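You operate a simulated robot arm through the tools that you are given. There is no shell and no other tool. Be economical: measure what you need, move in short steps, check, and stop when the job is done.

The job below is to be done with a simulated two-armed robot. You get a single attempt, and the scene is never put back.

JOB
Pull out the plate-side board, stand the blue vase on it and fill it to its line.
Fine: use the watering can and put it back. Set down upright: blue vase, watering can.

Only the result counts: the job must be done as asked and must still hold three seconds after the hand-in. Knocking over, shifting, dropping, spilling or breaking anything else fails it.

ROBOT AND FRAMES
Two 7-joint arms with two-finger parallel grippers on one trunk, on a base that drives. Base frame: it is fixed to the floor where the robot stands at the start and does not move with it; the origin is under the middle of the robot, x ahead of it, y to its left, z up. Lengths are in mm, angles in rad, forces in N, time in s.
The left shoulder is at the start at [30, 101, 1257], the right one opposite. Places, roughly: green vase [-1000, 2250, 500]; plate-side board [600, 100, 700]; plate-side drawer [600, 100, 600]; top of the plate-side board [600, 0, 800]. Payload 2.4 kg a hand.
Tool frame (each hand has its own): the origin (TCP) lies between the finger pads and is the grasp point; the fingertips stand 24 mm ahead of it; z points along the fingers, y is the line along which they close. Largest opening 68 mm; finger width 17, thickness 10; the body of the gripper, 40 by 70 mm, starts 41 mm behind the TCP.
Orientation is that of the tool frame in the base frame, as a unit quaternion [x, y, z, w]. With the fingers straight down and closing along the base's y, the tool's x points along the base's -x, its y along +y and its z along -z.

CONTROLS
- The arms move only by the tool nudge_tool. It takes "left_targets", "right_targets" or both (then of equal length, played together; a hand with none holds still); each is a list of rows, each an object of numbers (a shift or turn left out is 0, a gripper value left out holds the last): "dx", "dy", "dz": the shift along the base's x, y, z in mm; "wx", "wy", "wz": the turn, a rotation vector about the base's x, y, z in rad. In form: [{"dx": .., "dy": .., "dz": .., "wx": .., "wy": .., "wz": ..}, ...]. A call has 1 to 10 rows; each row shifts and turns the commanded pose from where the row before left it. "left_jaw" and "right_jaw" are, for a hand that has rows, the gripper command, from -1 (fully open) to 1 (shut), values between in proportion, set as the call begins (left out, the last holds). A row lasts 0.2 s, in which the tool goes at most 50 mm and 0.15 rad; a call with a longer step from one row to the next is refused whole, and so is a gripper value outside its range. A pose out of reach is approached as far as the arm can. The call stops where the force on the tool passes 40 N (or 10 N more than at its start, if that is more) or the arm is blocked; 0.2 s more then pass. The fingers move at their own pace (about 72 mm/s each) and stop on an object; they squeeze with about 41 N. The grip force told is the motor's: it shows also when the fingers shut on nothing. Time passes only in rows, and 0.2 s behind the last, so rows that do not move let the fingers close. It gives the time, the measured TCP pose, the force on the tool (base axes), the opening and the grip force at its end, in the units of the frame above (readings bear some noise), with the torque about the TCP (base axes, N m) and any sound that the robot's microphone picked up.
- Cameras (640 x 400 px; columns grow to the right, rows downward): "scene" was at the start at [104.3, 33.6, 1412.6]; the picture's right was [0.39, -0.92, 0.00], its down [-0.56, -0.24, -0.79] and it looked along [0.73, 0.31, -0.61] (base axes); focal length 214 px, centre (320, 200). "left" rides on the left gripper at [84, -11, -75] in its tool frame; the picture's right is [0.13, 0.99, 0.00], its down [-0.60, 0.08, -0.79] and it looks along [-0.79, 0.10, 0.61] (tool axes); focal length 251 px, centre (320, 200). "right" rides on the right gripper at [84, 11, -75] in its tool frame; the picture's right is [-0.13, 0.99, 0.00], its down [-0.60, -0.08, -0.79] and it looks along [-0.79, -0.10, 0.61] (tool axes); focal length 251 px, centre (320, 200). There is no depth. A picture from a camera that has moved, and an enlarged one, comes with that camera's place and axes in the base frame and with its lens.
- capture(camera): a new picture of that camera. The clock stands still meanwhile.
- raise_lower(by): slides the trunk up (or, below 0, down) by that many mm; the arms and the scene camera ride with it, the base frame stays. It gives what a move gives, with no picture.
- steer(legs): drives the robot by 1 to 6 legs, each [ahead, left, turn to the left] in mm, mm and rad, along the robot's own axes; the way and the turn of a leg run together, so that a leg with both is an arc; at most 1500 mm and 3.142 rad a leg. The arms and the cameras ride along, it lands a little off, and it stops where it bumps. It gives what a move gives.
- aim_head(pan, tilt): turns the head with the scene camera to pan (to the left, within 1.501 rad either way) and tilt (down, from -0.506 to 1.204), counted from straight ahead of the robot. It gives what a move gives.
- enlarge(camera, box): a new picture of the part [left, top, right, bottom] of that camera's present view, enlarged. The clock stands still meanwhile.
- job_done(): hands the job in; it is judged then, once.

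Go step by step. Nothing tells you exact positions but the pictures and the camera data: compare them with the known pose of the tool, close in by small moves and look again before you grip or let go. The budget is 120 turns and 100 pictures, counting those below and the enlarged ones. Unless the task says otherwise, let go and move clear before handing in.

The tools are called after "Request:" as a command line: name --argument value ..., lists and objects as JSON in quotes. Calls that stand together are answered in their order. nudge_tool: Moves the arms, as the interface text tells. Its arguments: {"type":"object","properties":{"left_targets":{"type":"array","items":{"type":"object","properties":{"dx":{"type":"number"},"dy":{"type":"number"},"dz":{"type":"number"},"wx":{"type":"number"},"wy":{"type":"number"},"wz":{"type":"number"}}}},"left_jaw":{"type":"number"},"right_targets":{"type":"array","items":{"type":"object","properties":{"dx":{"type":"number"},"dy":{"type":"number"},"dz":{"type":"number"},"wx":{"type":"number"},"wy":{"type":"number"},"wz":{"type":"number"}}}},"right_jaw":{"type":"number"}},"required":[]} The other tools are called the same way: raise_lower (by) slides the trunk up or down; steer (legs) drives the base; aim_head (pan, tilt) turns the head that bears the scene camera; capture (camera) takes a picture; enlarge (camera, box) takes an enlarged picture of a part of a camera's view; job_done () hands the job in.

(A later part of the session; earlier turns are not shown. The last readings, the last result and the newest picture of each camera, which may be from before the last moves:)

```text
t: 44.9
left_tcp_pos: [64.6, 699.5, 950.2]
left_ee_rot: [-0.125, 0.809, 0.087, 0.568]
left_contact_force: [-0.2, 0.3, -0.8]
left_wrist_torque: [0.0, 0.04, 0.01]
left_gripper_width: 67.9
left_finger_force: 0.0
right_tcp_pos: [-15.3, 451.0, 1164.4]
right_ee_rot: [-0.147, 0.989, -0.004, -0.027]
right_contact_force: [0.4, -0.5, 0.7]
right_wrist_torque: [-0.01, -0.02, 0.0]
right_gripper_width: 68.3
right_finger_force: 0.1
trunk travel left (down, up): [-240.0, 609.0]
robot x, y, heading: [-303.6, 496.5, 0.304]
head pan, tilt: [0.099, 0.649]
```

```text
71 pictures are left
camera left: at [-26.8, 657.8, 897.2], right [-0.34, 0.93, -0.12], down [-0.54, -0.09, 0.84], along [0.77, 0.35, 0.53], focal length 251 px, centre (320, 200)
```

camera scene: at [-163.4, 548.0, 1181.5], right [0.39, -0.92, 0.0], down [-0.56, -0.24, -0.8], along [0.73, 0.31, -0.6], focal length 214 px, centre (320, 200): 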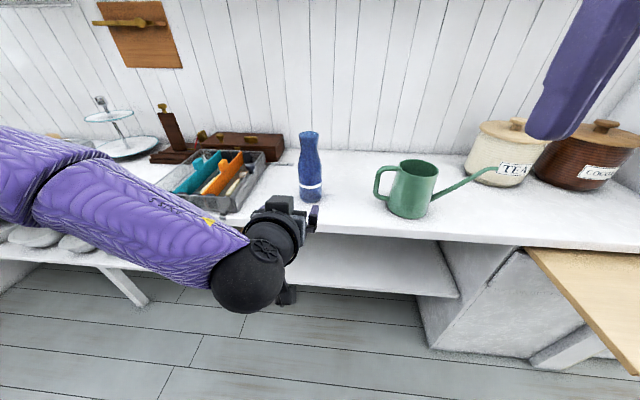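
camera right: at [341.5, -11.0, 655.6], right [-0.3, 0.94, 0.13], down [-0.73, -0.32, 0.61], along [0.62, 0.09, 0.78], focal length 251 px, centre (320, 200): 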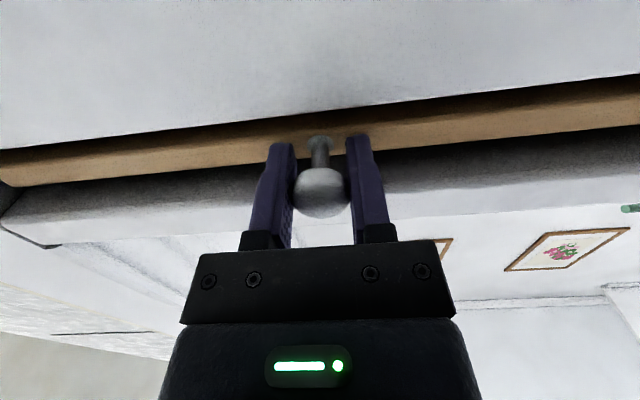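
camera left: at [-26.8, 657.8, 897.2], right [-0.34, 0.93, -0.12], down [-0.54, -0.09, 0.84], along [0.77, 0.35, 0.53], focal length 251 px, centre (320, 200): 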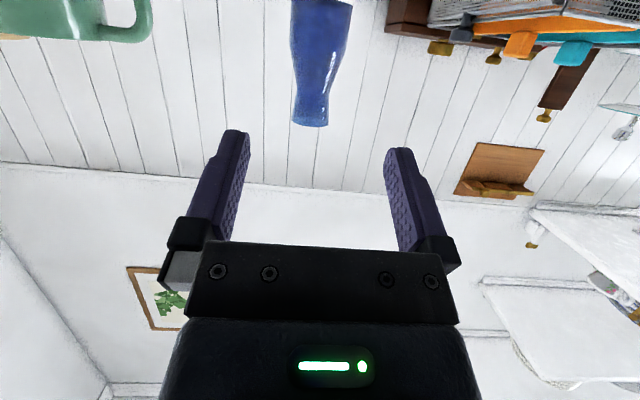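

The vase axis measures at (299, 777), rim z=991; the hand is lined up. I drive forward most of the way.

Request:
steer --legs '[[150, 3, 0]]'

Request:
nudge_tool --left_targets '[{"dx": 19, "dy": 6}, {"dx": 19, "dy": 6}, {"dx": 0}]'

Request:
capture --camera "left"

```text
t: 46.3
left_tcp_pos: [209.2, 750.4, 950.3]
left_ee_rot: [-0.125, 0.81, 0.088, 0.566]
left_contact_force: [0.5, 1.2, 0.5]
left_wrist_torque: [0.0, 0.0, -0.01]
left_gripper_width: 68.2
left_finger_force: 0.0
right_tcp_pos: [129.5, 499.0, 1164.4]
right_ee_rot: [-0.148, 0.989, -0.004, -0.028]
right_contact_force: [0.2, 0.9, 0.2]
right_wrist_torque: [0.0, 0.02, 0.04]
right_gripper_width: 68.0
right_finger_force: 0.1
trunk travel left (down, up): [-240.0, 609.0]
robot x, y, heading: [-161.6, 545.2, 0.307]
head pan, tilt: [0.099, 0.649]
```

```text
t: 47.1
left_tcp_pos: [246.4, 762.1, 950.4]
left_ee_rot: [-0.124, 0.809, 0.087, 0.568]
left_contact_force: [-0.1, 0.2, 0.1]
left_wrist_torque: [0.03, -0.01, 0.02]
left_gripper_width: 68.1
left_finger_force: 0.0
right_tcp_pos: [127.9, 498.8, 1164.0]
right_ee_rot: [-0.148, 0.989, -0.004, -0.027]
right_contact_force: [0.7, -0.5, 0.0]
right_wrist_torque: [0.0, -0.01, 0.0]
right_gripper_width: 68.0
right_finger_force: 0.0
trunk travel left (down, up): [-240.0, 609.0]
robot x, y, heading: [-159.2, 545.0, 0.305]
head pan, tilt: [0.099, 0.649]
```

```text
70 pictures are left
camera left: at [154.8, 719.7, 897.1], right [-0.34, 0.93, -0.12], down [-0.54, -0.09, 0.84], along [0.77, 0.35, 0.53], focal length 251 px, centre (320, 200)
```

left: 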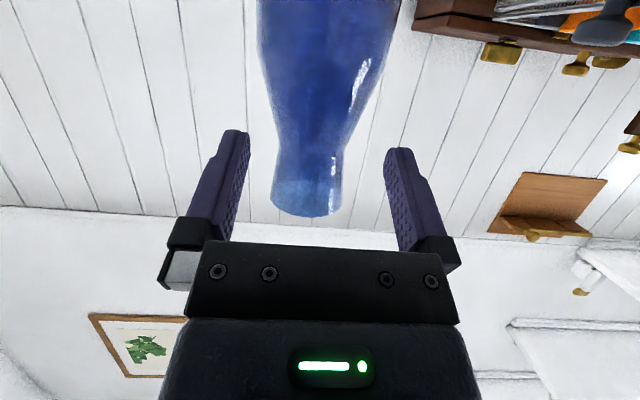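

The fingers straddle the vase well. I extend the last ~52 mm.

Request:
nudge_tool --left_targets '[{"dx": 17, "dy": 5, "dz": -1}, {"dx": 17, "dy": 5, "dz": -1}, {"dx": 15, "dy": 4}, {"dx": 0}]'

Request:
capture --camera "left"

Request:
enlarge --camera "scene" --box '[260, 90, 460, 215]'

```text
t: 48.1
left_tcp_pos: [296.1, 777.4, 948.3]
left_ee_rot: [-0.125, 0.81, 0.088, 0.567]
left_contact_force: [0.1, -0.1, 0.4]
left_wrist_torque: [0.01, -0.01, 0.01]
left_gripper_width: 67.8
left_finger_force: 0.1
right_tcp_pos: [130.0, 499.3, 1165.0]
right_ee_rot: [-0.148, 0.989, -0.004, -0.027]
right_contact_force: [0.2, -0.4, 0.4]
right_wrist_torque: [0.02, 0.0, -0.02]
right_gripper_width: 68.0
right_finger_force: 0.0
trunk travel left (down, up): [-240.0, 609.0]
robot x, y, heading: [-159.3, 545.1, 0.305]
head pan, tilt: [0.099, 0.649]
```

```text
69 pictures are left
camera left: at [205.1, 734.8, 896.4], right [-0.34, 0.93, -0.12], down [-0.54, -0.09, 0.84], along [0.77, 0.35, 0.53], focal length 251 px, centre (320, 200)
```

left: 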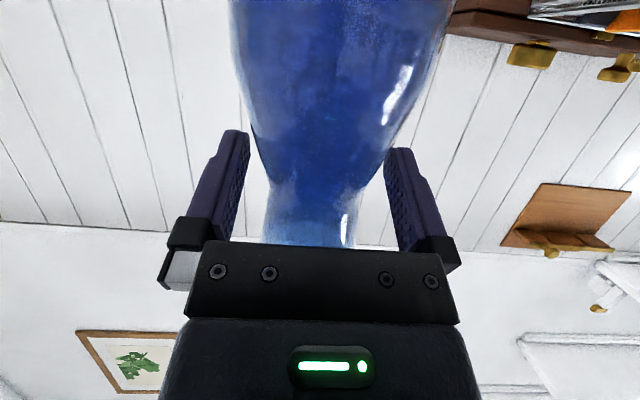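

```text
3.20 times, centred on (360, 152) of scene
camera zoom: at [-19.4, 596.5, 1181.5], right [0.39, -0.92, 0.0], down [-0.56, -0.24, -0.8], along [0.73, 0.31, -0.6], focal length 686 px, centre (192, 352)
```

zoom: 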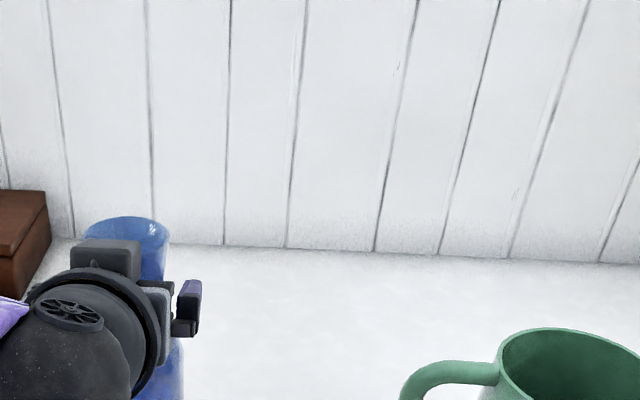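

The neck is centred between the fingers. I close.

Request:
nudge_tool --left_targets '[{"dx": 0}, {"dx": 0}, {"dx": 0}, {"dx": 0}]' --left_jaw 1

Request:
nudge_tool --left_targets '[{"dz": 10}, {"dz": 20}, {"dz": 20}, {"dz": 0}]'

Request:
capture --camera "left"

```text
t: 49.1
left_tcp_pos: [295.8, 777.2, 950.3]
left_ee_rot: [-0.125, 0.81, 0.088, 0.567]
left_contact_force: [-1.0, -0.5, 0.1]
left_wrist_torque: [0.08, -0.05, 0.02]
left_gripper_width: 53.2
left_finger_force: 40.8
right_tcp_pos: [129.5, 499.4, 1164.0]
right_ee_rot: [-0.147, 0.989, -0.004, -0.027]
right_contact_force: [-0.3, -0.2, 0.2]
right_wrist_torque: [0.01, 0.02, 0.03]
right_gripper_width: 68.1
right_finger_force: 0.1
trunk travel left (down, up): [-240.0, 609.0]
robot x, y, heading: [-160.9, 545.9, 0.3]
head pan, tilt: [0.099, 0.649]
```

```text
t: 50.1
left_tcp_pos: [295.4, 775.0, 999.9]
left_ee_rot: [-0.124, 0.81, 0.087, 0.567]
left_contact_force: [-0.6, -0.6, -1.9]
left_wrist_torque: [0.02, -0.04, 0.01]
left_gripper_width: 52.9
left_finger_force: 41.1
right_tcp_pos: [130.3, 498.2, 1165.2]
right_ee_rot: [-0.148, 0.989, -0.005, -0.027]
right_contact_force: [1.3, -0.5, -0.5]
right_wrist_torque: [-0.01, 0.01, -0.05]
right_gripper_width: 67.9
right_finger_force: 0.1
trunk travel left (down, up): [-240.0, 609.0]
robot x, y, heading: [-162.8, 546.4, 0.305]
head pan, tilt: [0.099, 0.649]
```

```text
67 pictures are left
camera left: at [203.6, 732.1, 947.0], right [-0.34, 0.93, -0.12], down [-0.54, -0.09, 0.84], along [0.77, 0.35, 0.53], focal length 251 px, centre (320, 200)
```

left: 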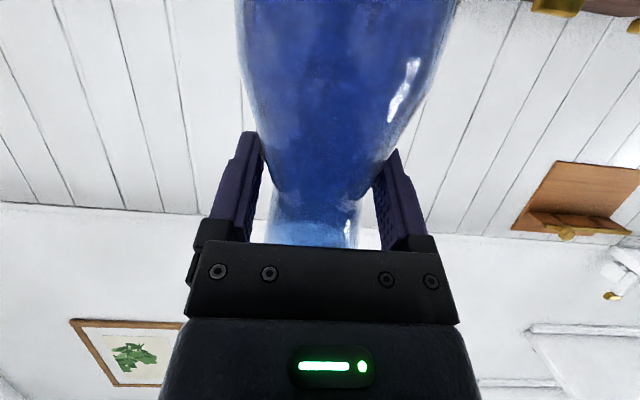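

The vase hangs safely in the grip. I carry it back, right, and then look before lowering it over the board.

Request:
steer --legs '[[-300, 0, 0], [0, -711, 0]]'

Request:
capture --camera "scene"

```text
t: 55.6
left_tcp_pos: [212.9, -5.6, 999.4]
left_ee_rot: [-0.118, 0.811, 0.083, 0.567]
left_contact_force: [-0.1, 0.0, -2.1]
left_wrist_torque: [-0.04, -0.03, -0.01]
left_gripper_width: 52.9
left_finger_force: 41.0
right_tcp_pos: [42.0, -278.0, 1163.7]
right_ee_rot: [-0.14, 0.99, -0.004, -0.026]
right_contact_force: [0.8, 0.2, 0.6]
right_wrist_torque: [-0.01, 0.0, -0.01]
right_gripper_width: 68.1
right_finger_force: 0.0
trunk travel left (down, up): [-240.0, 609.0]
robot x, y, heading: [-247.3, -225.7, 0.292]
head pan, tilt: [0.099, 0.649]
```

```text
66 pictures are left
camera scene: at [-104.8, -179.1, 1181.5], right [0.38, -0.92, 0.0], down [-0.56, -0.23, -0.8], along [0.74, 0.3, -0.6], focal length 214 px, centre (320, 200)
```

scene: 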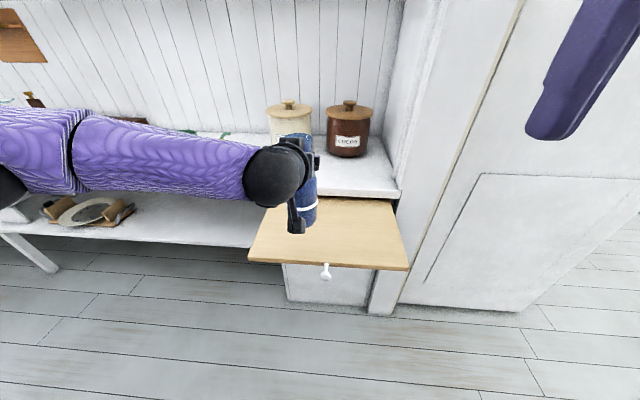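

The vase is held over the board's front area. I move forward 80 mm and lower with the trunk, leaving the last bit for the arm.

Request:
steer --legs '[[80, 0, 0.013]]'

Request:
raise_lower --by -70

Request:
capture --camera "scene"

```text
t: 56.7
left_tcp_pos: [284.6, 25.4, 999.8]
left_ee_rot: [-0.125, 0.809, 0.088, 0.567]
left_contact_force: [-0.2, 0.2, -2.4]
left_wrist_torque: [0.01, 0.04, 0.01]
left_gripper_width: 52.9
left_finger_force: 40.9
right_tcp_pos: [119.9, -250.3, 1165.3]
right_ee_rot: [-0.148, 0.989, -0.004, -0.027]
right_contact_force: [0.2, -0.8, -0.2]
right_wrist_torque: [-0.04, 0.01, 0.01]
right_gripper_width: 68.1
right_finger_force: 0.0
trunk travel left (down, up): [-240.0, 609.0]
robot x, y, heading: [-167.0, -202.9, 0.308]
head pan, tilt: [0.099, 0.649]
```

```text
t: 57.8
left_tcp_pos: [284.3, 24.4, 928.9]
left_ee_rot: [-0.125, 0.81, 0.088, 0.566]
left_contact_force: [-0.1, 0.6, -2.4]
left_wrist_torque: [-0.02, 0.0, 0.0]
left_gripper_width: 53.3
left_finger_force: 41.0
right_tcp_pos: [136.3, -244.7, 1083.4]
right_ee_rot: [-0.148, 0.988, -0.006, -0.05]
right_contact_force: [-0.1, 0.1, -0.4]
right_wrist_torque: [0.0, -0.02, 0.01]
right_gripper_width: 68.3
right_finger_force: 0.0
trunk travel left (down, up): [-170.0, 679.0]
robot x, y, heading: [-171.8, -207.7, 0.303]
head pan, tilt: [0.099, 0.649]
```

```text
65 pictures are left
camera scene: at [-11.7, -147.9, 1110.1], right [0.39, -0.92, 0.0], down [-0.56, -0.24, -0.8], along [0.73, 0.31, -0.6], focal length 214 px, centre (320, 200)
```

scene: 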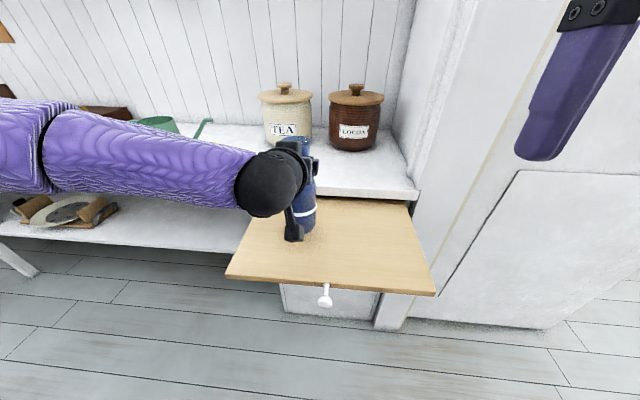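

The vase is above the board, about 15–20 mm high. I lower it gently, watching the force.

Request:
nudge_tool --left_targets '[{"dz": -4}, {"dz": -4}, {"dz": -3}, {"dz": 0}]'

Request:
nudge_tool --left_targets '[{"dz": -2}, {"dz": -2}, {"dz": 0}]'

Request:
enlarge --camera "scene" --box '[260, 130, 380, 250]'

```text
t: 58.8
left_tcp_pos: [285.1, 24.0, 918.0]
left_ee_rot: [-0.125, 0.81, 0.088, 0.566]
left_contact_force: [0.2, 0.9, -1.6]
left_wrist_torque: [0.0, 0.01, 0.0]
left_gripper_width: 52.9
left_finger_force: 41.0
right_tcp_pos: [136.5, -243.7, 1083.1]
right_ee_rot: [-0.149, 0.988, -0.006, -0.05]
right_contact_force: [-0.7, 0.1, 0.4]
right_wrist_torque: [0.01, 0.04, -0.03]
right_gripper_width: 67.9
right_finger_force: 0.0
trunk travel left (down, up): [-170.0, 679.0]
robot x, y, heading: [-174.2, -205.0, 0.299]
head pan, tilt: [0.099, 0.649]
```

```text
t: 59.6
left_tcp_pos: [284.6, 26.1, 912.9]
left_ee_rot: [-0.126, 0.81, 0.089, 0.566]
left_contact_force: [-0.8, 0.7, -2.4]
left_wrist_torque: [0.0, -0.01, -0.03]
left_gripper_width: 53.1
left_finger_force: 40.9
right_tcp_pos: [136.1, -244.8, 1082.5]
right_ee_rot: [-0.149, 0.988, -0.006, -0.05]
right_contact_force: [0.6, 0.2, -0.7]
right_wrist_torque: [0.01, 0.05, 0.02]
right_gripper_width: 68.0
right_finger_force: 0.1
trunk travel left (down, up): [-170.0, 679.0]
robot x, y, heading: [-166.9, -208.0, 0.304]
head pan, tilt: [0.099, 0.649]
```

```text
3.33 times, centred on (320, 190) of scene
camera zoom: at [-11.5, -147.8, 1110.0], right [0.39, -0.92, 0.0], down [-0.56, -0.24, -0.8], along [0.73, 0.31, -0.6], focal length 715 px, centre (320, 233)
```

zoom: 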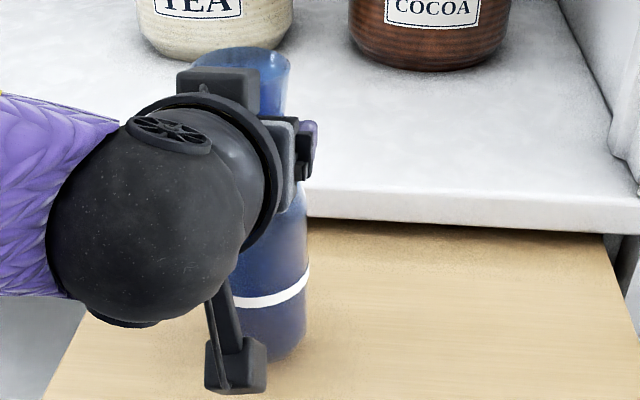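

Request:
nudge_tool --left_targets '[{"dz": -2}, {"dz": -2}, {"dz": 0}]'

Request:
nudge_tool --left_targets '[{"dz": -2}, {"dz": -1}, {"dz": 0}]'

```text
t: 60.4
left_tcp_pos: [285.8, 25.4, 911.4]
left_ee_rot: [-0.125, 0.81, 0.088, 0.567]
left_contact_force: [0.4, 0.6, -2.5]
left_wrist_torque: [-0.01, 0.0, -0.05]
left_gripper_width: 53.2
left_finger_force: 40.7
right_tcp_pos: [136.9, -245.1, 1083.0]
right_ee_rot: [-0.149, 0.988, -0.007, -0.051]
right_contact_force: [0.3, -0.9, -0.1]
right_wrist_torque: [0.04, -0.03, 0.04]
right_gripper_width: 67.9
right_finger_force: 0.0
trunk travel left (down, up): [-170.0, 679.0]
robot x, y, heading: [-173.1, -204.6, 0.308]
head pan, tilt: [0.099, 0.649]
```

```text
t: 61.2
left_tcp_pos: [285.3, 25.7, 908.6]
left_ee_rot: [-0.126, 0.81, 0.088, 0.567]
left_contact_force: [0.3, 0.3, -2.7]
left_wrist_torque: [-0.01, 0.01, -0.01]
left_gripper_width: 53.0
left_finger_force: 40.8
right_tcp_pos: [136.4, -244.5, 1082.3]
right_ee_rot: [-0.149, 0.988, -0.008, -0.05]
right_contact_force: [-0.6, -0.7, -0.1]
right_wrist_torque: [0.0, 0.01, 0.01]
right_gripper_width: 67.8
right_finger_force: 0.0
trunk travel left (down, up): [-170.0, 679.0]
robot x, y, heading: [-172.0, -206.2, 0.304]
head pan, tilt: [0.099, 0.649]
```

Still hanging free; I continue in small steps.

Request:
nudge_tool --left_targets '[{"dz": -2}, {"dz": -1}, {"dz": 0}]'

Request:
nudge_tool --left_targets '[{"dz": -2}, {"dz": -1}, {"dz": 0}]'

Request:
nudge_tool --left_targets '[{"dz": -2}, {"dz": 0}]'

Request:
enlarge --camera "scene" --box '[260, 130, 380, 250]'

```text
t: 62.0
left_tcp_pos: [284.5, 24.6, 905.0]
left_ee_rot: [-0.126, 0.809, 0.088, 0.567]
left_contact_force: [0.4, 0.6, -2.0]
left_wrist_torque: [0.01, -0.01, -0.01]
left_gripper_width: 52.9
left_finger_force: 41.0
right_tcp_pos: [136.9, -244.3, 1082.7]
right_ee_rot: [-0.149, 0.988, -0.007, -0.05]
right_contact_force: [0.1, -0.4, 0.5]
right_wrist_torque: [-0.03, -0.01, 0.0]
right_gripper_width: 68.1
right_finger_force: 0.1
trunk travel left (down, up): [-170.0, 679.0]
robot x, y, heading: [-171.5, -207.0, 0.308]
head pan, tilt: [0.099, 0.649]
```

```text
t: 62.8
left_tcp_pos: [284.1, 23.5, 901.3]
left_ee_rot: [-0.125, 0.809, 0.088, 0.567]
left_contact_force: [-1.1, -0.5, -2.3]
left_wrist_torque: [-0.02, -0.02, 0.02]
left_gripper_width: 53.0
left_finger_force: 40.8
right_tcp_pos: [137.2, -244.7, 1082.3]
right_ee_rot: [-0.149, 0.988, -0.007, -0.05]
right_contact_force: [0.4, 0.3, 0.3]
right_wrist_torque: [-0.01, -0.02, 0.02]
right_gripper_width: 68.0
right_finger_force: 0.0
trunk travel left (down, up): [-170.0, 679.0]
robot x, y, heading: [-171.2, -203.6, 0.302]
head pan, tilt: [0.099, 0.649]
```

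```text
t: 63.4
left_tcp_pos: [284.9, 26.1, 899.9]
left_ee_rot: [-0.125, 0.81, 0.088, 0.567]
left_contact_force: [-0.8, 0.7, -1.6]
left_wrist_torque: [-0.02, -0.03, 0.02]
left_gripper_width: 52.8
left_finger_force: 41.6
right_tcp_pos: [136.7, -244.1, 1083.0]
right_ee_rot: [-0.148, 0.988, -0.007, -0.05]
right_contact_force: [0.8, -0.5, 0.1]
right_wrist_torque: [-0.01, 0.02, 0.01]
right_gripper_width: 68.1
right_finger_force: 0.1
trunk travel left (down, up): [-170.0, 679.0]
robot x, y, heading: [-167.6, -207.2, 0.306]
head pan, tilt: [0.099, 0.649]
```

```text
3.33 times, centred on (320, 190) of scene
camera zoom: at [-11.5, -147.8, 1110.0], right [0.39, -0.92, 0.0], down [-0.56, -0.24, -0.8], along [0.73, 0.31, -0.6], focal length 715 px, centre (320, 233)
```

zoom: 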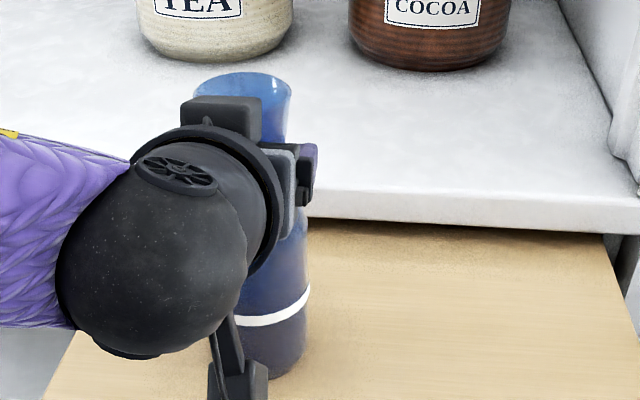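

The base is still slightly above the board. I continue lowering.

Request:
nudge_tool --left_targets '[{"dz": -2}, {"dz": -1}, {"dz": 0}]'

Request:
nudge_tool --left_targets '[{"dz": -2}, {"dz": -1}, {"dz": 0}]'

Request:
nudge_tool --left_targets '[{"dz": -2}, {"dz": 0}]'

```text
t: 64.2
left_tcp_pos: [284.5, 25.8, 899.2]
left_ee_rot: [-0.124, 0.807, 0.087, 0.57]
left_contact_force: [2.8, -1.5, 18.0]
left_wrist_torque: [0.1, -0.49, 0.0]
left_gripper_width: 52.9
left_finger_force: 40.7
right_tcp_pos: [135.4, -246.5, 1083.2]
right_ee_rot: [-0.149, 0.988, -0.006, -0.05]
right_contact_force: [0.3, -0.4, 0.4]
right_wrist_torque: [-0.02, 0.01, 0.0]
right_gripper_width: 67.8
right_finger_force: 0.0
trunk travel left (down, up): [-170.0, 679.0]
robot x, y, heading: [-175.3, -205.4, 0.307]
head pan, tilt: [0.099, 0.649]
```

```text
t: 65.0
left_tcp_pos: [284.3, 24.5, 896.2]
left_ee_rot: [-0.126, 0.808, 0.089, 0.569]
left_contact_force: [3.3, 2.9, 34.1]
left_wrist_torque: [0.19, -0.42, 0.02]
left_gripper_width: 53.1
left_finger_force: 41.0
right_tcp_pos: [136.3, -245.9, 1082.9]
right_ee_rot: [-0.149, 0.988, -0.006, -0.049]
right_contact_force: [-0.9, 0.1, 0.1]
right_wrist_torque: [-0.02, -0.01, 0.0]
right_gripper_width: 67.8
right_finger_force: 0.1
trunk travel left (down, up): [-170.0, 679.0]
robot x, y, heading: [-173.3, -207.5, 0.307]
head pan, tilt: [0.099, 0.649]
```

```text
t: 65.6
left_tcp_pos: [282.9, 23.9, 893.8]
left_ee_rot: [-0.126, 0.808, 0.088, 0.569]
left_contact_force: [1.6, 4.9, 35.4]
left_wrist_torque: [0.27, -0.44, 0.08]
left_gripper_width: 53.2
left_finger_force: 41.4
right_tcp_pos: [134.3, -245.1, 1083.0]
right_ee_rot: [-0.149, 0.988, -0.006, -0.049]
right_contact_force: [0.2, -0.8, -0.8]
right_wrist_torque: [0.01, -0.01, 0.05]
right_gripper_width: 68.0
right_finger_force: 0.1
trunk travel left (down, up): [-170.0, 679.0]
robot x, y, heading: [-169.6, -203.2, 0.309]
head pan, tilt: [0.099, 0.649]
```

Contact was made at TCP z≈899. I relieve the pressure, open and check.

Request:
nudge_tool --left_targets '[{"dz": 2}, {"dz": 1}, {"dz": 0}]'

Request:
nudge_tool --left_targets '[{"dz": 0}, {"dz": 0}, {"dz": 0}]' --left_jaw -1

Request:
capture --camera "left"

```text
t: 66.4
left_tcp_pos: [283.2, 24.9, 893.3]
left_ee_rot: [-0.126, 0.81, 0.089, 0.566]
left_contact_force: [-1.8, 5.0, 11.9]
left_wrist_torque: [0.6, -0.27, 0.14]
left_gripper_width: 53.2
left_finger_force: 41.4
right_tcp_pos: [135.4, -243.9, 1082.2]
right_ee_rot: [-0.149, 0.988, -0.008, -0.05]
right_contact_force: [1.1, -0.6, 0.3]
right_wrist_torque: [0.02, 0.01, 0.01]
right_gripper_width: 67.9
right_finger_force: 0.0
trunk travel left (down, up): [-170.0, 679.0]
robot x, y, heading: [-171.1, -206.9, 0.305]
head pan, tilt: [0.099, 0.649]
```

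```text
t: 67.2
left_tcp_pos: [284.7, 24.9, 895.8]
left_ee_rot: [-0.126, 0.81, 0.088, 0.567]
left_contact_force: [-0.6, -0.8, 0.1]
left_wrist_torque: [0.02, 0.0, -0.01]
left_gripper_width: 67.9
left_finger_force: 0.1
right_tcp_pos: [137.9, -245.1, 1082.9]
right_ee_rot: [-0.149, 0.988, -0.008, -0.05]
right_contact_force: [-0.3, 0.1, 0.1]
right_wrist_torque: [0.0, 0.04, -0.01]
right_gripper_width: 68.1
right_finger_force: 0.1
trunk travel left (down, up): [-170.0, 679.0]
robot x, y, heading: [-172.6, -204.1, 0.31]
head pan, tilt: [0.099, 0.649]
```

```text
62 pictures are left
camera left: at [193.1, -18.2, 841.8], right [-0.34, 0.93, -0.12], down [-0.54, -0.09, 0.84], along [0.77, 0.35, 0.53], focal length 251 px, centre (320, 200)
```

left: 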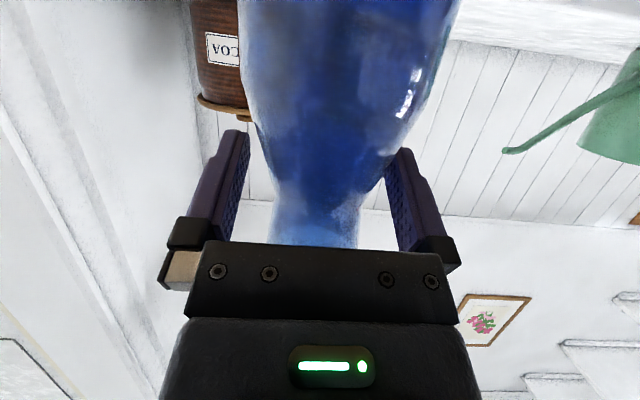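

The vase stands; I withdraw the hand a bit up and straight back.

Request:
nudge_tool --left_targets '[{"dz": 4, "dx": -3, "dy": -1}, {"dz": 2, "dx": -10, "dy": -3}, {"dx": -19, "dy": -6}, {"dx": -28, "dy": -9}, {"dx": -28, "dy": -9}, {"dx": -28, "dy": -9}, {"dx": 0}]'

Request:
steer --legs '[[-150, 0, 0]]'

Request:
raise_lower --by 150

Request:
capture --camera "scene"

```text
t: 68.8
left_tcp_pos: [188.5, -13.7, 902.1]
left_ee_rot: [-0.126, 0.81, 0.088, 0.566]
left_contact_force: [0.3, 0.3, 0.3]
left_wrist_torque: [-0.01, -0.01, 0.0]
left_gripper_width: 67.8
left_finger_force: 0.1
left hand out of reach, approached as far as the arm can: row 6
right_tcp_pos: [137.1, -243.7, 1082.7]
right_ee_rot: [-0.149, 0.988, -0.007, -0.051]
right_contact_force: [0.2, -0.7, 0.2]
right_wrist_torque: [0.03, -0.04, -0.04]
right_gripper_width: 68.1
right_finger_force: 0.0
trunk travel left (down, up): [-170.0, 679.0]
robot x, y, heading: [-170.3, -202.3, 0.305]
head pan, tilt: [0.099, 0.649]
```

```text
t: 70.2
left_tcp_pos: [45.8, -57.6, 902.1]
left_ee_rot: [-0.127, 0.809, 0.089, 0.567]
left_contact_force: [1.1, -0.3, 0.8]
left_wrist_torque: [0.01, 0.01, 0.0]
left_gripper_width: 68.0
left_finger_force: 0.0
right_tcp_pos: [-4.7, -288.0, 1082.9]
right_ee_rot: [-0.15, 0.987, -0.007, -0.05]
right_contact_force: [0.2, -0.3, -0.6]
right_wrist_torque: [0.0, 0.01, 0.0]
right_gripper_width: 68.1
right_finger_force: 0.0
trunk travel left (down, up): [-170.0, 679.0]
robot x, y, heading: [-312.4, -249.1, 0.312]
head pan, tilt: [0.099, 0.649]
```

```text
t: 71.9
left_tcp_pos: [46.4, -57.1, 1050.8]
left_ee_rot: [-0.126, 0.81, 0.088, 0.566]
left_contact_force: [-0.5, 0.1, -0.1]
left_wrist_torque: [0.01, -0.02, -0.02]
left_gripper_width: 68.1
left_finger_force: 0.0
right_tcp_pos: [-4.7, -287.4, 1231.6]
right_ee_rot: [-0.15, 0.987, -0.007, -0.05]
right_contact_force: [0.4, 0.1, 0.1]
right_wrist_torque: [0.0, -0.03, -0.01]
right_gripper_width: 68.1
right_finger_force: 0.0
trunk travel left (down, up): [-320.0, 529.0]
robot x, y, heading: [-314.7, -251.2, 0.308]
head pan, tilt: [0.099, 0.649]
```

```text
61 pictures are left
camera scene: at [-188.1, -203.4, 1262.5], right [0.4, -0.92, 0.0], down [-0.56, -0.24, -0.8], along [0.73, 0.32, -0.6], focal length 214 px, centre (320, 200)
```

scene: 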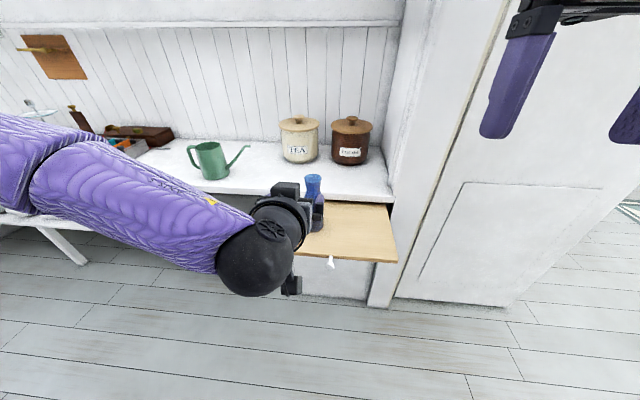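

The vase stands upright on the board. For the can: rim centre ≈(364,506,926), handle bend ≈(351,596,902), spout tip ≈(402,342,941). I drive in front of it and turn the left hand to point right-and-down.

Request:
steer --legs '[[0, 610, 0], [150, 0, 0]]'

Request:
nudge_tool --left_targets '[{"wz": -0.15, "dx": 2, "dy": -7}, {"wz": -0.15, "dx": 2, "dy": -7}, {"wz": -0.15, "dx": 2, "dy": -7}, {"wz": -0.15, "dx": 2, "dy": -7}, {"wz": -0.15, "dx": 2, "dy": -7}, {"wz": -0.15, "dx": 2, "dy": -7}, {"wz": -0.15, "dx": 2, "dy": -7}, {"wz": -0.15, "dx": 2, "dy": -7}, {"wz": -0.15, "dx": 2, "dy": -7}, {"wz": -0.15, "dx": 2, "dy": -7}]'

Request:
nudge_tool --left_targets '[{"wz": -0.15}, {"wx": 0.142, "wy": 0.03}, {"wx": 0.142, "wy": 0.03}, {"wx": 0.142, "wy": 0.03}]'

Request:
capture --camera "scene"

```text
t: 76.3
left_tcp_pos: [-2.8, 576.2, 1051.4]
left_ee_rot: [-0.134, 0.808, 0.094, 0.566]
left_contact_force: [-0.5, -0.9, 0.5]
left_wrist_torque: [-0.01, -0.03, -0.01]
left_gripper_width: 68.1
left_finger_force: 0.1
right_tcp_pos: [-50.3, 344.0, 1232.0]
right_ee_rot: [-0.159, 0.986, -0.007, -0.05]
right_contact_force: [0.5, 0.1, 1.0]
right_wrist_torque: [-0.01, -0.01, -0.01]
right_gripper_width: 68.2
right_finger_force: 0.1
trunk travel left (down, up): [-320.0, 529.0]
robot x, y, heading: [-363.1, 375.2, 0.324]
head pan, tilt: [0.099, 0.649]
```

```text
t: 78.5
left_tcp_pos: [14.9, 505.6, 1052.1]
left_ee_rot: [0.454, 0.682, -0.317, 0.477]
left_contact_force: [-0.7, -0.9, -0.6]
left_wrist_torque: [-0.02, 0.02, -0.03]
left_gripper_width: 68.2
left_finger_force: 0.1
right_tcp_pos: [-51.9, 343.8, 1231.0]
right_ee_rot: [-0.158, 0.986, -0.006, -0.05]
right_contact_force: [0.7, 0.9, 0.8]
right_wrist_torque: [0.01, -0.03, 0.0]
right_gripper_width: 67.8
right_finger_force: 0.1
trunk travel left (down, up): [-320.0, 529.0]
robot x, y, heading: [-356.3, 374.1, 0.323]
head pan, tilt: [0.099, 0.649]
```

```text
t: 79.5
left_tcp_pos: [17.0, 505.6, 1051.9]
left_ee_rot: [0.571, 0.726, -0.23, 0.307]
left_contact_force: [0.2, 0.0, 0.3]
left_wrist_torque: [0.01, -0.03, 0.01]
left_gripper_width: 68.1
left_finger_force: 0.0
right_tcp_pos: [-50.4, 343.0, 1232.2]
right_ee_rot: [-0.159, 0.986, -0.008, -0.05]
right_contact_force: [0.4, 0.3, -0.7]
right_wrist_torque: [0.0, 0.0, -0.01]
right_gripper_width: 68.2
right_finger_force: 0.0
trunk travel left (down, up): [-320.0, 529.0]
robot x, y, heading: [-362.3, 375.1, 0.329]
head pan, tilt: [0.099, 0.649]
```

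```text
60 pictures are left
camera scene: at [-235.4, 425.5, 1262.6], right [0.41, -0.91, 0.0], down [-0.55, -0.25, -0.8], along [0.72, 0.33, -0.6], focal length 214 px, centre (320, 200)
```

scene: 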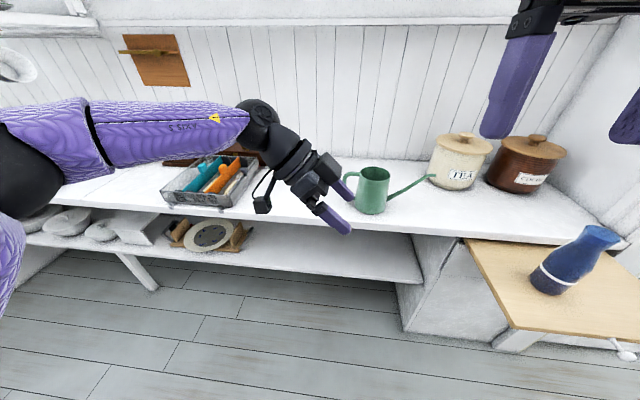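

The hand has the wanted orientation. I lower the trunk and drive up toward the can with the hand kept back-left above the handle.

Request:
raise_lower --by -95

Request:
steer --legs '[[200, 50, -0.02]]'

Request:
capture --camera "scene"

```text
t: 80.8
left_tcp_pos: [16.5, 507.3, 956.5]
left_ee_rot: [0.57, 0.727, -0.229, 0.308]
left_contact_force: [0.4, 1.0, -0.2]
left_wrist_torque: [-0.01, -0.02, 0.0]
left_gripper_width: 67.9
left_finger_force: 0.2
right_tcp_pos: [-51.5, 343.4, 1137.0]
right_ee_rot: [-0.159, 0.986, -0.007, -0.049]
right_contact_force: [0.2, -0.5, 0.1]
right_wrist_torque: [0.01, 0.01, -0.03]
right_gripper_width: 67.9
right_finger_force: 0.2
trunk travel left (down, up): [-225.0, 624.0]
robot x, y, heading: [-357.1, 378.1, 0.332]
head pan, tilt: [0.099, 0.649]
```

```text
t: 82.5
left_tcp_pos: [200.9, 612.1, 956.0]
left_ee_rot: [0.578, 0.72, -0.233, 0.306]
left_contact_force: [-0.5, 0.7, -0.2]
left_wrist_torque: [0.05, 0.01, -0.01]
left_gripper_width: 68.1
left_finger_force: 0.1
right_tcp_pos: [129.0, 449.2, 1138.3]
right_ee_rot: [-0.148, 0.988, -0.007, -0.051]
right_contact_force: [0.5, -0.4, -0.3]
right_wrist_torque: [0.0, -0.01, -0.03]
right_gripper_width: 67.9
right_finger_force: 0.1
trunk travel left (down, up): [-225.0, 624.0]
robot x, y, heading: [-176.6, 485.4, 0.312]
head pan, tilt: [0.099, 0.649]
```

```text
59 pictures are left
camera scene: at [-32.5, 541.6, 1166.2], right [0.4, -0.92, 0.0], down [-0.56, -0.24, -0.8], along [0.73, 0.31, -0.6], focal length 214 px, centre (320, 200)
```

scene: 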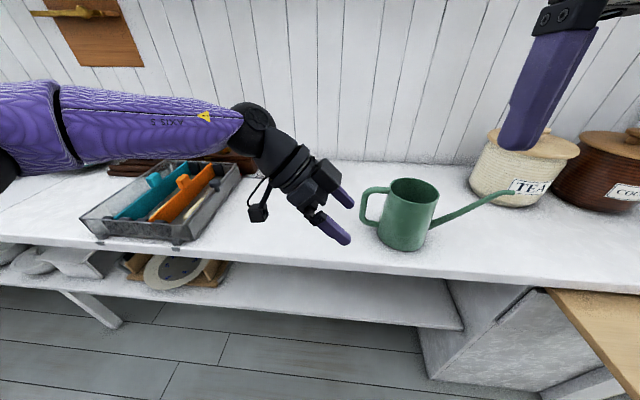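

Now I measure the can's handle from here with an enlarged view.

Request:
enlarge --camera "scene" --box '[300, 150, 540, 270]'

```text
2.67 times, centred on (420, 210) of scene
camera zoom: at [-32.5, 541.6, 1166.2], right [0.4, -0.92, 0.0], down [-0.56, -0.24, -0.8], along [0.73, 0.31, -0.6], focal length 572 px, centre (53, 173)
```

zoom: 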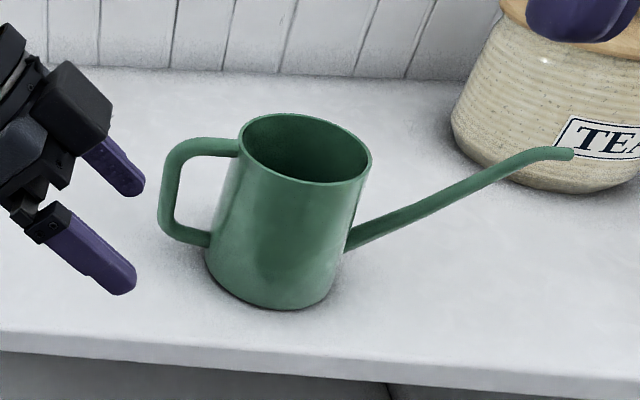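

Handle bend sits at about (346, 590, 903). I extend the arm toward the pre-grasp point first.

Request:
nudge_tool --left_targets '[{"dx": 30, "dy": 7}, {"dx": 30, "dy": 7}, {"dx": 25, "dy": 5}, {"dx": 0}]'

```text
t: 83.5
left_tcp_pos: [237.7, 645.7, 952.6]
left_ee_rot: [0.579, 0.72, -0.234, 0.305]
left_contact_force: [0.4, 0.5, 0.0]
left_wrist_torque: [0.02, -0.01, -0.02]
left_gripper_width: 67.9
left_finger_force: 0.0
left hand out of reach, approached as far as the arm can: row 1, 2, 3
right_tcp_pos: [130.5, 448.8, 1137.2]
right_ee_rot: [-0.148, 0.988, -0.006, -0.051]
right_contact_force: [-0.2, -0.3, 0.4]
right_wrist_torque: [0.01, -0.02, 0.0]
right_gripper_width: 68.1
right_finger_force: 0.0
trunk travel left (down, up): [-225.0, 624.0]
robot x, y, heading: [-177.5, 487.7, 0.307]
head pan, tilt: [0.099, 0.649]
```

At full stretch here; I drive a bit closer and rightwards to the pre-grasp point.

Request:
steer --legs '[[110, -30, 0]]'

Request:
capture --camera "scene"

Request:
capture --camera "left"

```text
t: 84.7
left_tcp_pos: [353.2, 651.4, 953.8]
left_ee_rot: [0.578, 0.72, -0.233, 0.305]
left_contact_force: [0.5, 0.6, 0.1]
left_wrist_torque: [0.01, -0.01, -0.02]
left_gripper_width: 68.3
left_finger_force: 0.0
right_tcp_pos: [245.7, 454.1, 1137.4]
right_ee_rot: [-0.149, 0.988, -0.007, -0.05]
right_contact_force: [0.5, -0.3, 0.6]
right_wrist_torque: [0.0, 0.01, -0.01]
right_gripper_width: 68.2
right_finger_force: 0.0
trunk travel left (down, up): [-225.0, 624.0]
robot x, y, heading: [-62.4, 489.0, 0.307]
head pan, tilt: [0.099, 0.649]
```

```text
57 pictures are left
camera scene: at [82.0, 545.7, 1166.2], right [0.39, -0.92, 0.0], down [-0.56, -0.24, -0.8], along [0.73, 0.31, -0.6], focal length 214 px, centre (320, 200)
```

scene: 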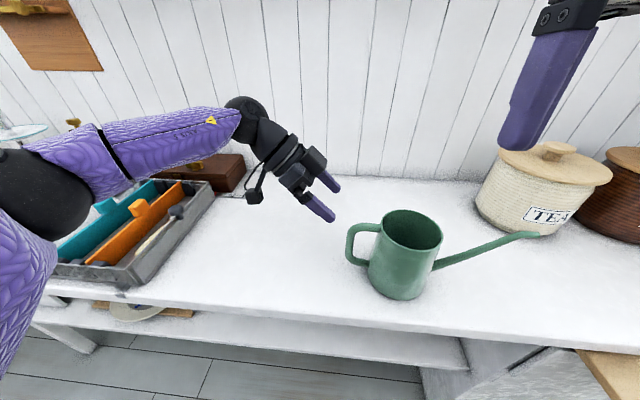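

```text
56 pictures are left
camera left: at [316.6, 755.7, 946.7], right [0.95, 0.31, -0.07], down [0.03, 0.15, 0.99], along [0.32, -0.94, 0.13], focal length 251 px, centre (320, 200)
```

left: 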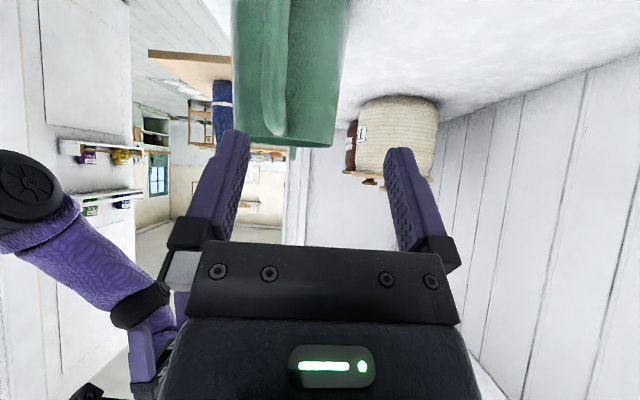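

The handle lies about 25 mm nearer than the hand's line. I shift the hand, then advance partway and look.

Request:
nudge_tool --left_targets '[{"dx": -13, "dy": -4}, {"dx": -13, "dy": -4}, {"dx": 4, "dy": -14, "dz": -14}, {"dx": 4, "dy": -13, "dz": -13}, {"dx": 0}]'

Request:
capture --camera "left"

Request:
enlarge --camera "scene" --box '[240, 140, 460, 310]'

```text
t: 85.9
left_tcp_pos: [334.2, 614.0, 925.9]
left_ee_rot: [0.578, 0.721, -0.231, 0.305]
left_contact_force: [-1.1, 0.0, -0.4]
left_wrist_torque: [-0.01, 0.03, -0.01]
left_gripper_width: 68.0
left_finger_force: 0.1
right_tcp_pos: [243.9, 453.4, 1138.5]
right_ee_rot: [-0.149, 0.988, -0.006, -0.05]
right_contact_force: [0.7, 0.9, -0.1]
right_wrist_torque: [0.01, -0.01, 0.01]
right_gripper_width: 68.1
right_finger_force: 0.1
trunk travel left (down, up): [-225.0, 624.0]
robot x, y, heading: [-62.2, 493.4, 0.304]
head pan, tilt: [0.099, 0.649]
```

```text
55 pictures are left
camera left: at [297.5, 718.7, 919.3], right [0.95, 0.31, -0.07], down [0.03, 0.15, 0.99], along [0.32, -0.94, 0.13], focal length 251 px, centre (320, 200)
```

left: 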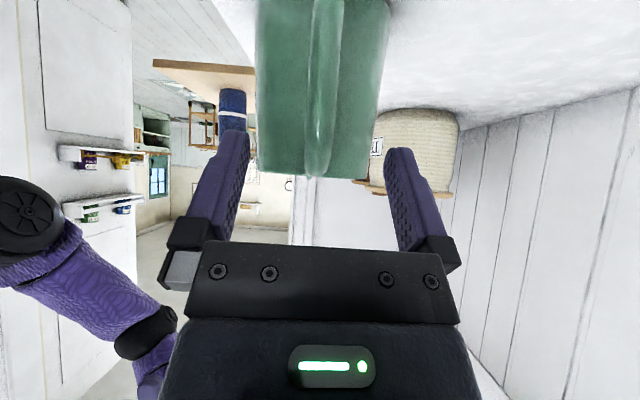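

```text
2.35 times, centred on (350, 225) of scene
camera zoom: at [81.8, 545.7, 1166.2], right [0.39, -0.92, 0.0], down [-0.56, -0.24, -0.8], along [0.73, 0.31, -0.6], focal length 505 px, centre (249, 141)
```

zoom: 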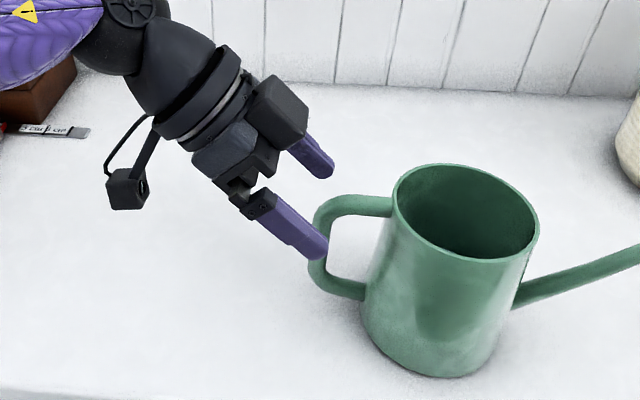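

The handle is centred between the fingers. I advance the last 35 mm.

Request:
nudge_tool --left_targets '[{"dx": 3, "dy": -12, "dz": -12}, {"dx": 3, "dy": -12, "dz": -12}, {"dx": 0}]'

Request:
capture --camera "left"

Request:
enlarge --camera "scene" --box '[280, 160, 460, 310]'

```text
t: 86.7
left_tcp_pos: [325.6, 600.1, 903.5]
left_ee_rot: [0.577, 0.72, -0.232, 0.306]
left_contact_force: [0.1, -0.1, 0.8]
left_wrist_torque: [0.01, -0.02, -0.01]
left_gripper_width: 67.7
left_finger_force: 0.0
left hand out of reach, approached as far as the arm can: row 1, 2
right_tcp_pos: [245.8, 452.9, 1137.9]
right_ee_rot: [-0.148, 0.988, -0.007, -0.05]
right_contact_force: [0.6, -0.4, -0.9]
right_wrist_torque: [-0.03, 0.04, 0.01]
right_gripper_width: 67.9
right_finger_force: 0.1
trunk travel left (down, up): [-225.0, 624.0]
robot x, y, heading: [-62.6, 491.9, 0.306]
head pan, tilt: [0.099, 0.649]
```

```text
53 pictures are left
camera left: at [289.6, 704.0, 897.1], right [0.95, 0.31, -0.07], down [0.03, 0.15, 0.99], along [0.32, -0.94, 0.13], focal length 251 px, centre (320, 200)
```

left: 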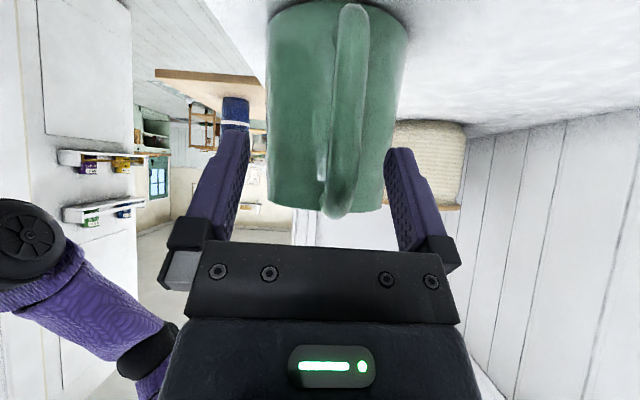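

```text
2.67 times, centred on (370, 235) of scene
camera zoom: at [81.7, 545.7, 1166.2], right [0.39, -0.92, 0.0], down [-0.56, -0.24, -0.8], along [0.73, 0.31, -0.6], focal length 572 px, centre (187, 107)
```

zoom: 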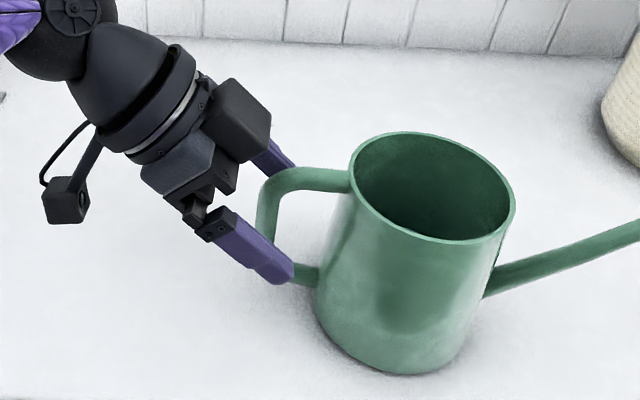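

Out of reach by a little, so I make the last bit with the base.

Request:
steer --legs '[[14, -15, 0]]'

Request:
capture --camera "left"

Request:
enlarge --camera "scene" --box '[280, 160, 460, 310]'

```text
t: 87.5
left_tcp_pos: [342.9, 588.7, 903.1]
left_ee_rot: [0.577, 0.72, -0.232, 0.307]
left_contact_force: [-1.2, 0.8, 0.1]
left_wrist_torque: [0.0, 0.0, 0.0]
left_gripper_width: 68.2
left_finger_force: 0.1
right_tcp_pos: [261.9, 443.6, 1137.0]
right_ee_rot: [-0.149, 0.988, -0.007, -0.05]
right_contact_force: [0.1, -0.2, -0.6]
right_wrist_torque: [0.01, 0.0, -0.01]
right_gripper_width: 68.1
right_finger_force: 0.0
trunk travel left (down, up): [-225.0, 624.0]
robot x, y, heading: [-43.1, 483.5, 0.305]
head pan, tilt: [0.099, 0.649]
```

```text
51 pictures are left
camera left: at [307.6, 693.9, 897.2], right [0.95, 0.31, -0.07], down [0.03, 0.15, 0.99], along [0.32, -0.94, 0.13], focal length 251 px, centre (320, 200)
```

left: 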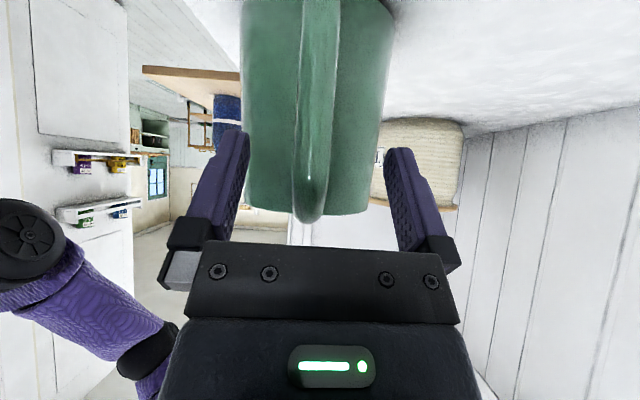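

```text
2.67 times, centred on (370, 235) of scene
camera zoom: at [99.8, 535.4, 1166.2], right [0.4, -0.92, 0.0], down [-0.56, -0.24, -0.8], along [0.73, 0.31, -0.6], focal length 572 px, centre (187, 107)
```

zoom: 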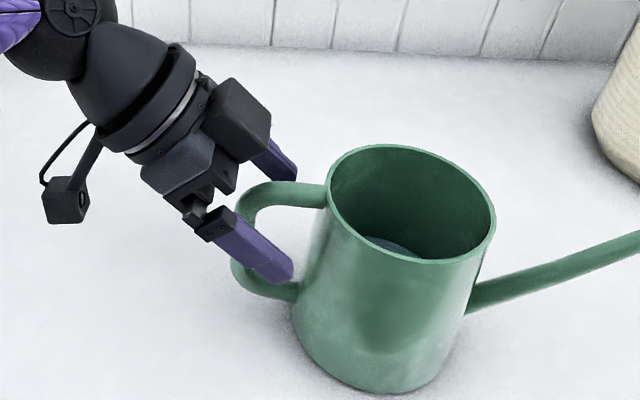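

The handle is between the fingers, and water shows inside the can. I close and lift slightly.

Request:
nudge_tool --left_targets '[{"dx": 0}, {"dx": 0}, {"dx": 0}, {"dx": 0}, {"dx": 0}]' --left_jaw 1

Request:
nudge_tool --left_targets '[{"dz": 5}, {"dz": 5}, {"dz": 0}]'

Request:
enlarge --camera "scene" --box '[260, 140, 560, 330]'

```text
t: 88.7
left_tcp_pos: [342.7, 588.7, 904.4]
left_ee_rot: [0.577, 0.721, -0.232, 0.306]
left_contact_force: [0.8, 0.6, 0.3]
left_wrist_torque: [-0.08, 0.18, 0.11]
left_gripper_width: 14.8
left_finger_force: 34.3
right_tcp_pos: [262.6, 444.3, 1137.3]
right_ee_rot: [-0.149, 0.988, -0.008, -0.05]
right_contact_force: [1.1, 0.3, 0.0]
right_wrist_torque: [0.0, 0.01, -0.03]
right_gripper_width: 67.9
right_finger_force: 0.1
trunk travel left (down, up): [-225.0, 624.0]
robot x, y, heading: [-43.5, 483.5, 0.312]
head pan, tilt: [0.099, 0.649]
```

```text
t: 89.5
left_tcp_pos: [343.2, 589.1, 912.6]
left_ee_rot: [0.577, 0.721, -0.232, 0.306]
left_contact_force: [-0.1, 0.9, -6.0]
left_wrist_torque: [0.44, 0.1, -0.04]
left_gripper_width: 14.5
left_finger_force: 34.3
right_tcp_pos: [262.3, 444.1, 1136.0]
right_ee_rot: [-0.148, 0.988, -0.007, -0.05]
right_contact_force: [-1.0, 0.4, -0.4]
right_wrist_torque: [0.0, 0.02, -0.02]
right_gripper_width: 68.0
right_finger_force: 0.0
trunk travel left (down, up): [-225.0, 624.0]
robot x, y, heading: [-43.7, 481.0, 0.31]
head pan, tilt: [0.099, 0.649]
```

```text
2.11 times, centred on (410, 235) of scene
camera zoom: at [100.0, 535.5, 1166.1], right [0.4, -0.92, 0.0], down [-0.56, -0.24, -0.8], along [0.73, 0.31, -0.61], focal length 452 px, centre (130, 126)
```

zoom: 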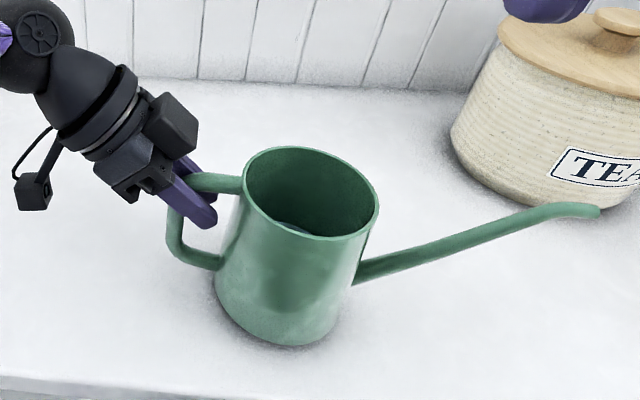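

It carries about 6 N. I lift further and check that the can stays level.

Request:
nudge_tool --left_targets '[{"dz": 10}, {"dz": 15}, {"dz": 15}, {"dz": 15}, {"dz": 0}]'

Request:
enlarge --camera "scene" --box '[260, 140, 560, 330]'

Request:
capture --camera "left"

```text
t: 90.7
left_tcp_pos: [345.7, 590.1, 969.3]
left_ee_rot: [0.577, 0.72, -0.232, 0.306]
left_contact_force: [-0.5, 0.5, -5.2]
left_wrist_torque: [0.43, 0.08, 0.02]
left_gripper_width: 14.5
left_finger_force: 34.4
right_tcp_pos: [262.8, 445.2, 1136.9]
right_ee_rot: [-0.148, 0.988, -0.007, -0.05]
right_contact_force: [-0.5, 1.0, 0.1]
right_wrist_torque: [-0.03, 0.02, 0.04]
right_gripper_width: 68.1
right_finger_force: 0.0
trunk travel left (down, up): [-225.0, 624.0]
robot x, y, heading: [-44.6, 483.2, 0.308]
head pan, tilt: [0.099, 0.649]
```

```text
2.11 times, centred on (410, 235) of scene
camera zoom: at [100.0, 535.5, 1166.2], right [0.4, -0.92, 0.0], down [-0.56, -0.24, -0.8], along [0.73, 0.31, -0.61], focal length 452 px, centre (130, 126)
```

zoom: 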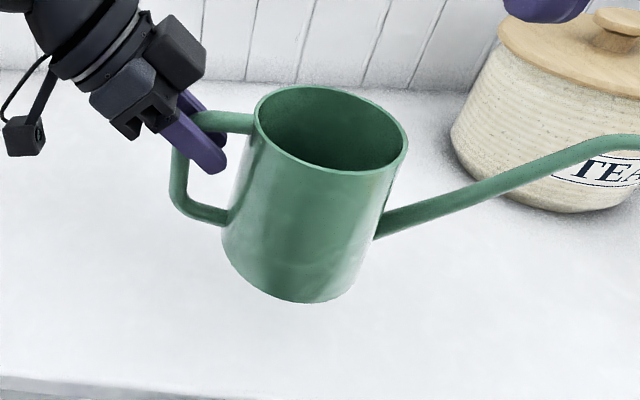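

```text
47 pictures are left
camera left: at [309.0, 694.4, 962.6], right [0.95, 0.31, -0.07], down [0.03, 0.15, 0.99], along [0.32, -0.94, 0.13], focal length 251 px, centre (320, 200)
```

left: 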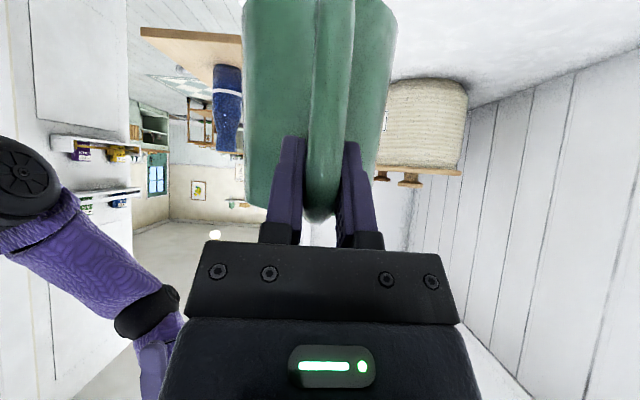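

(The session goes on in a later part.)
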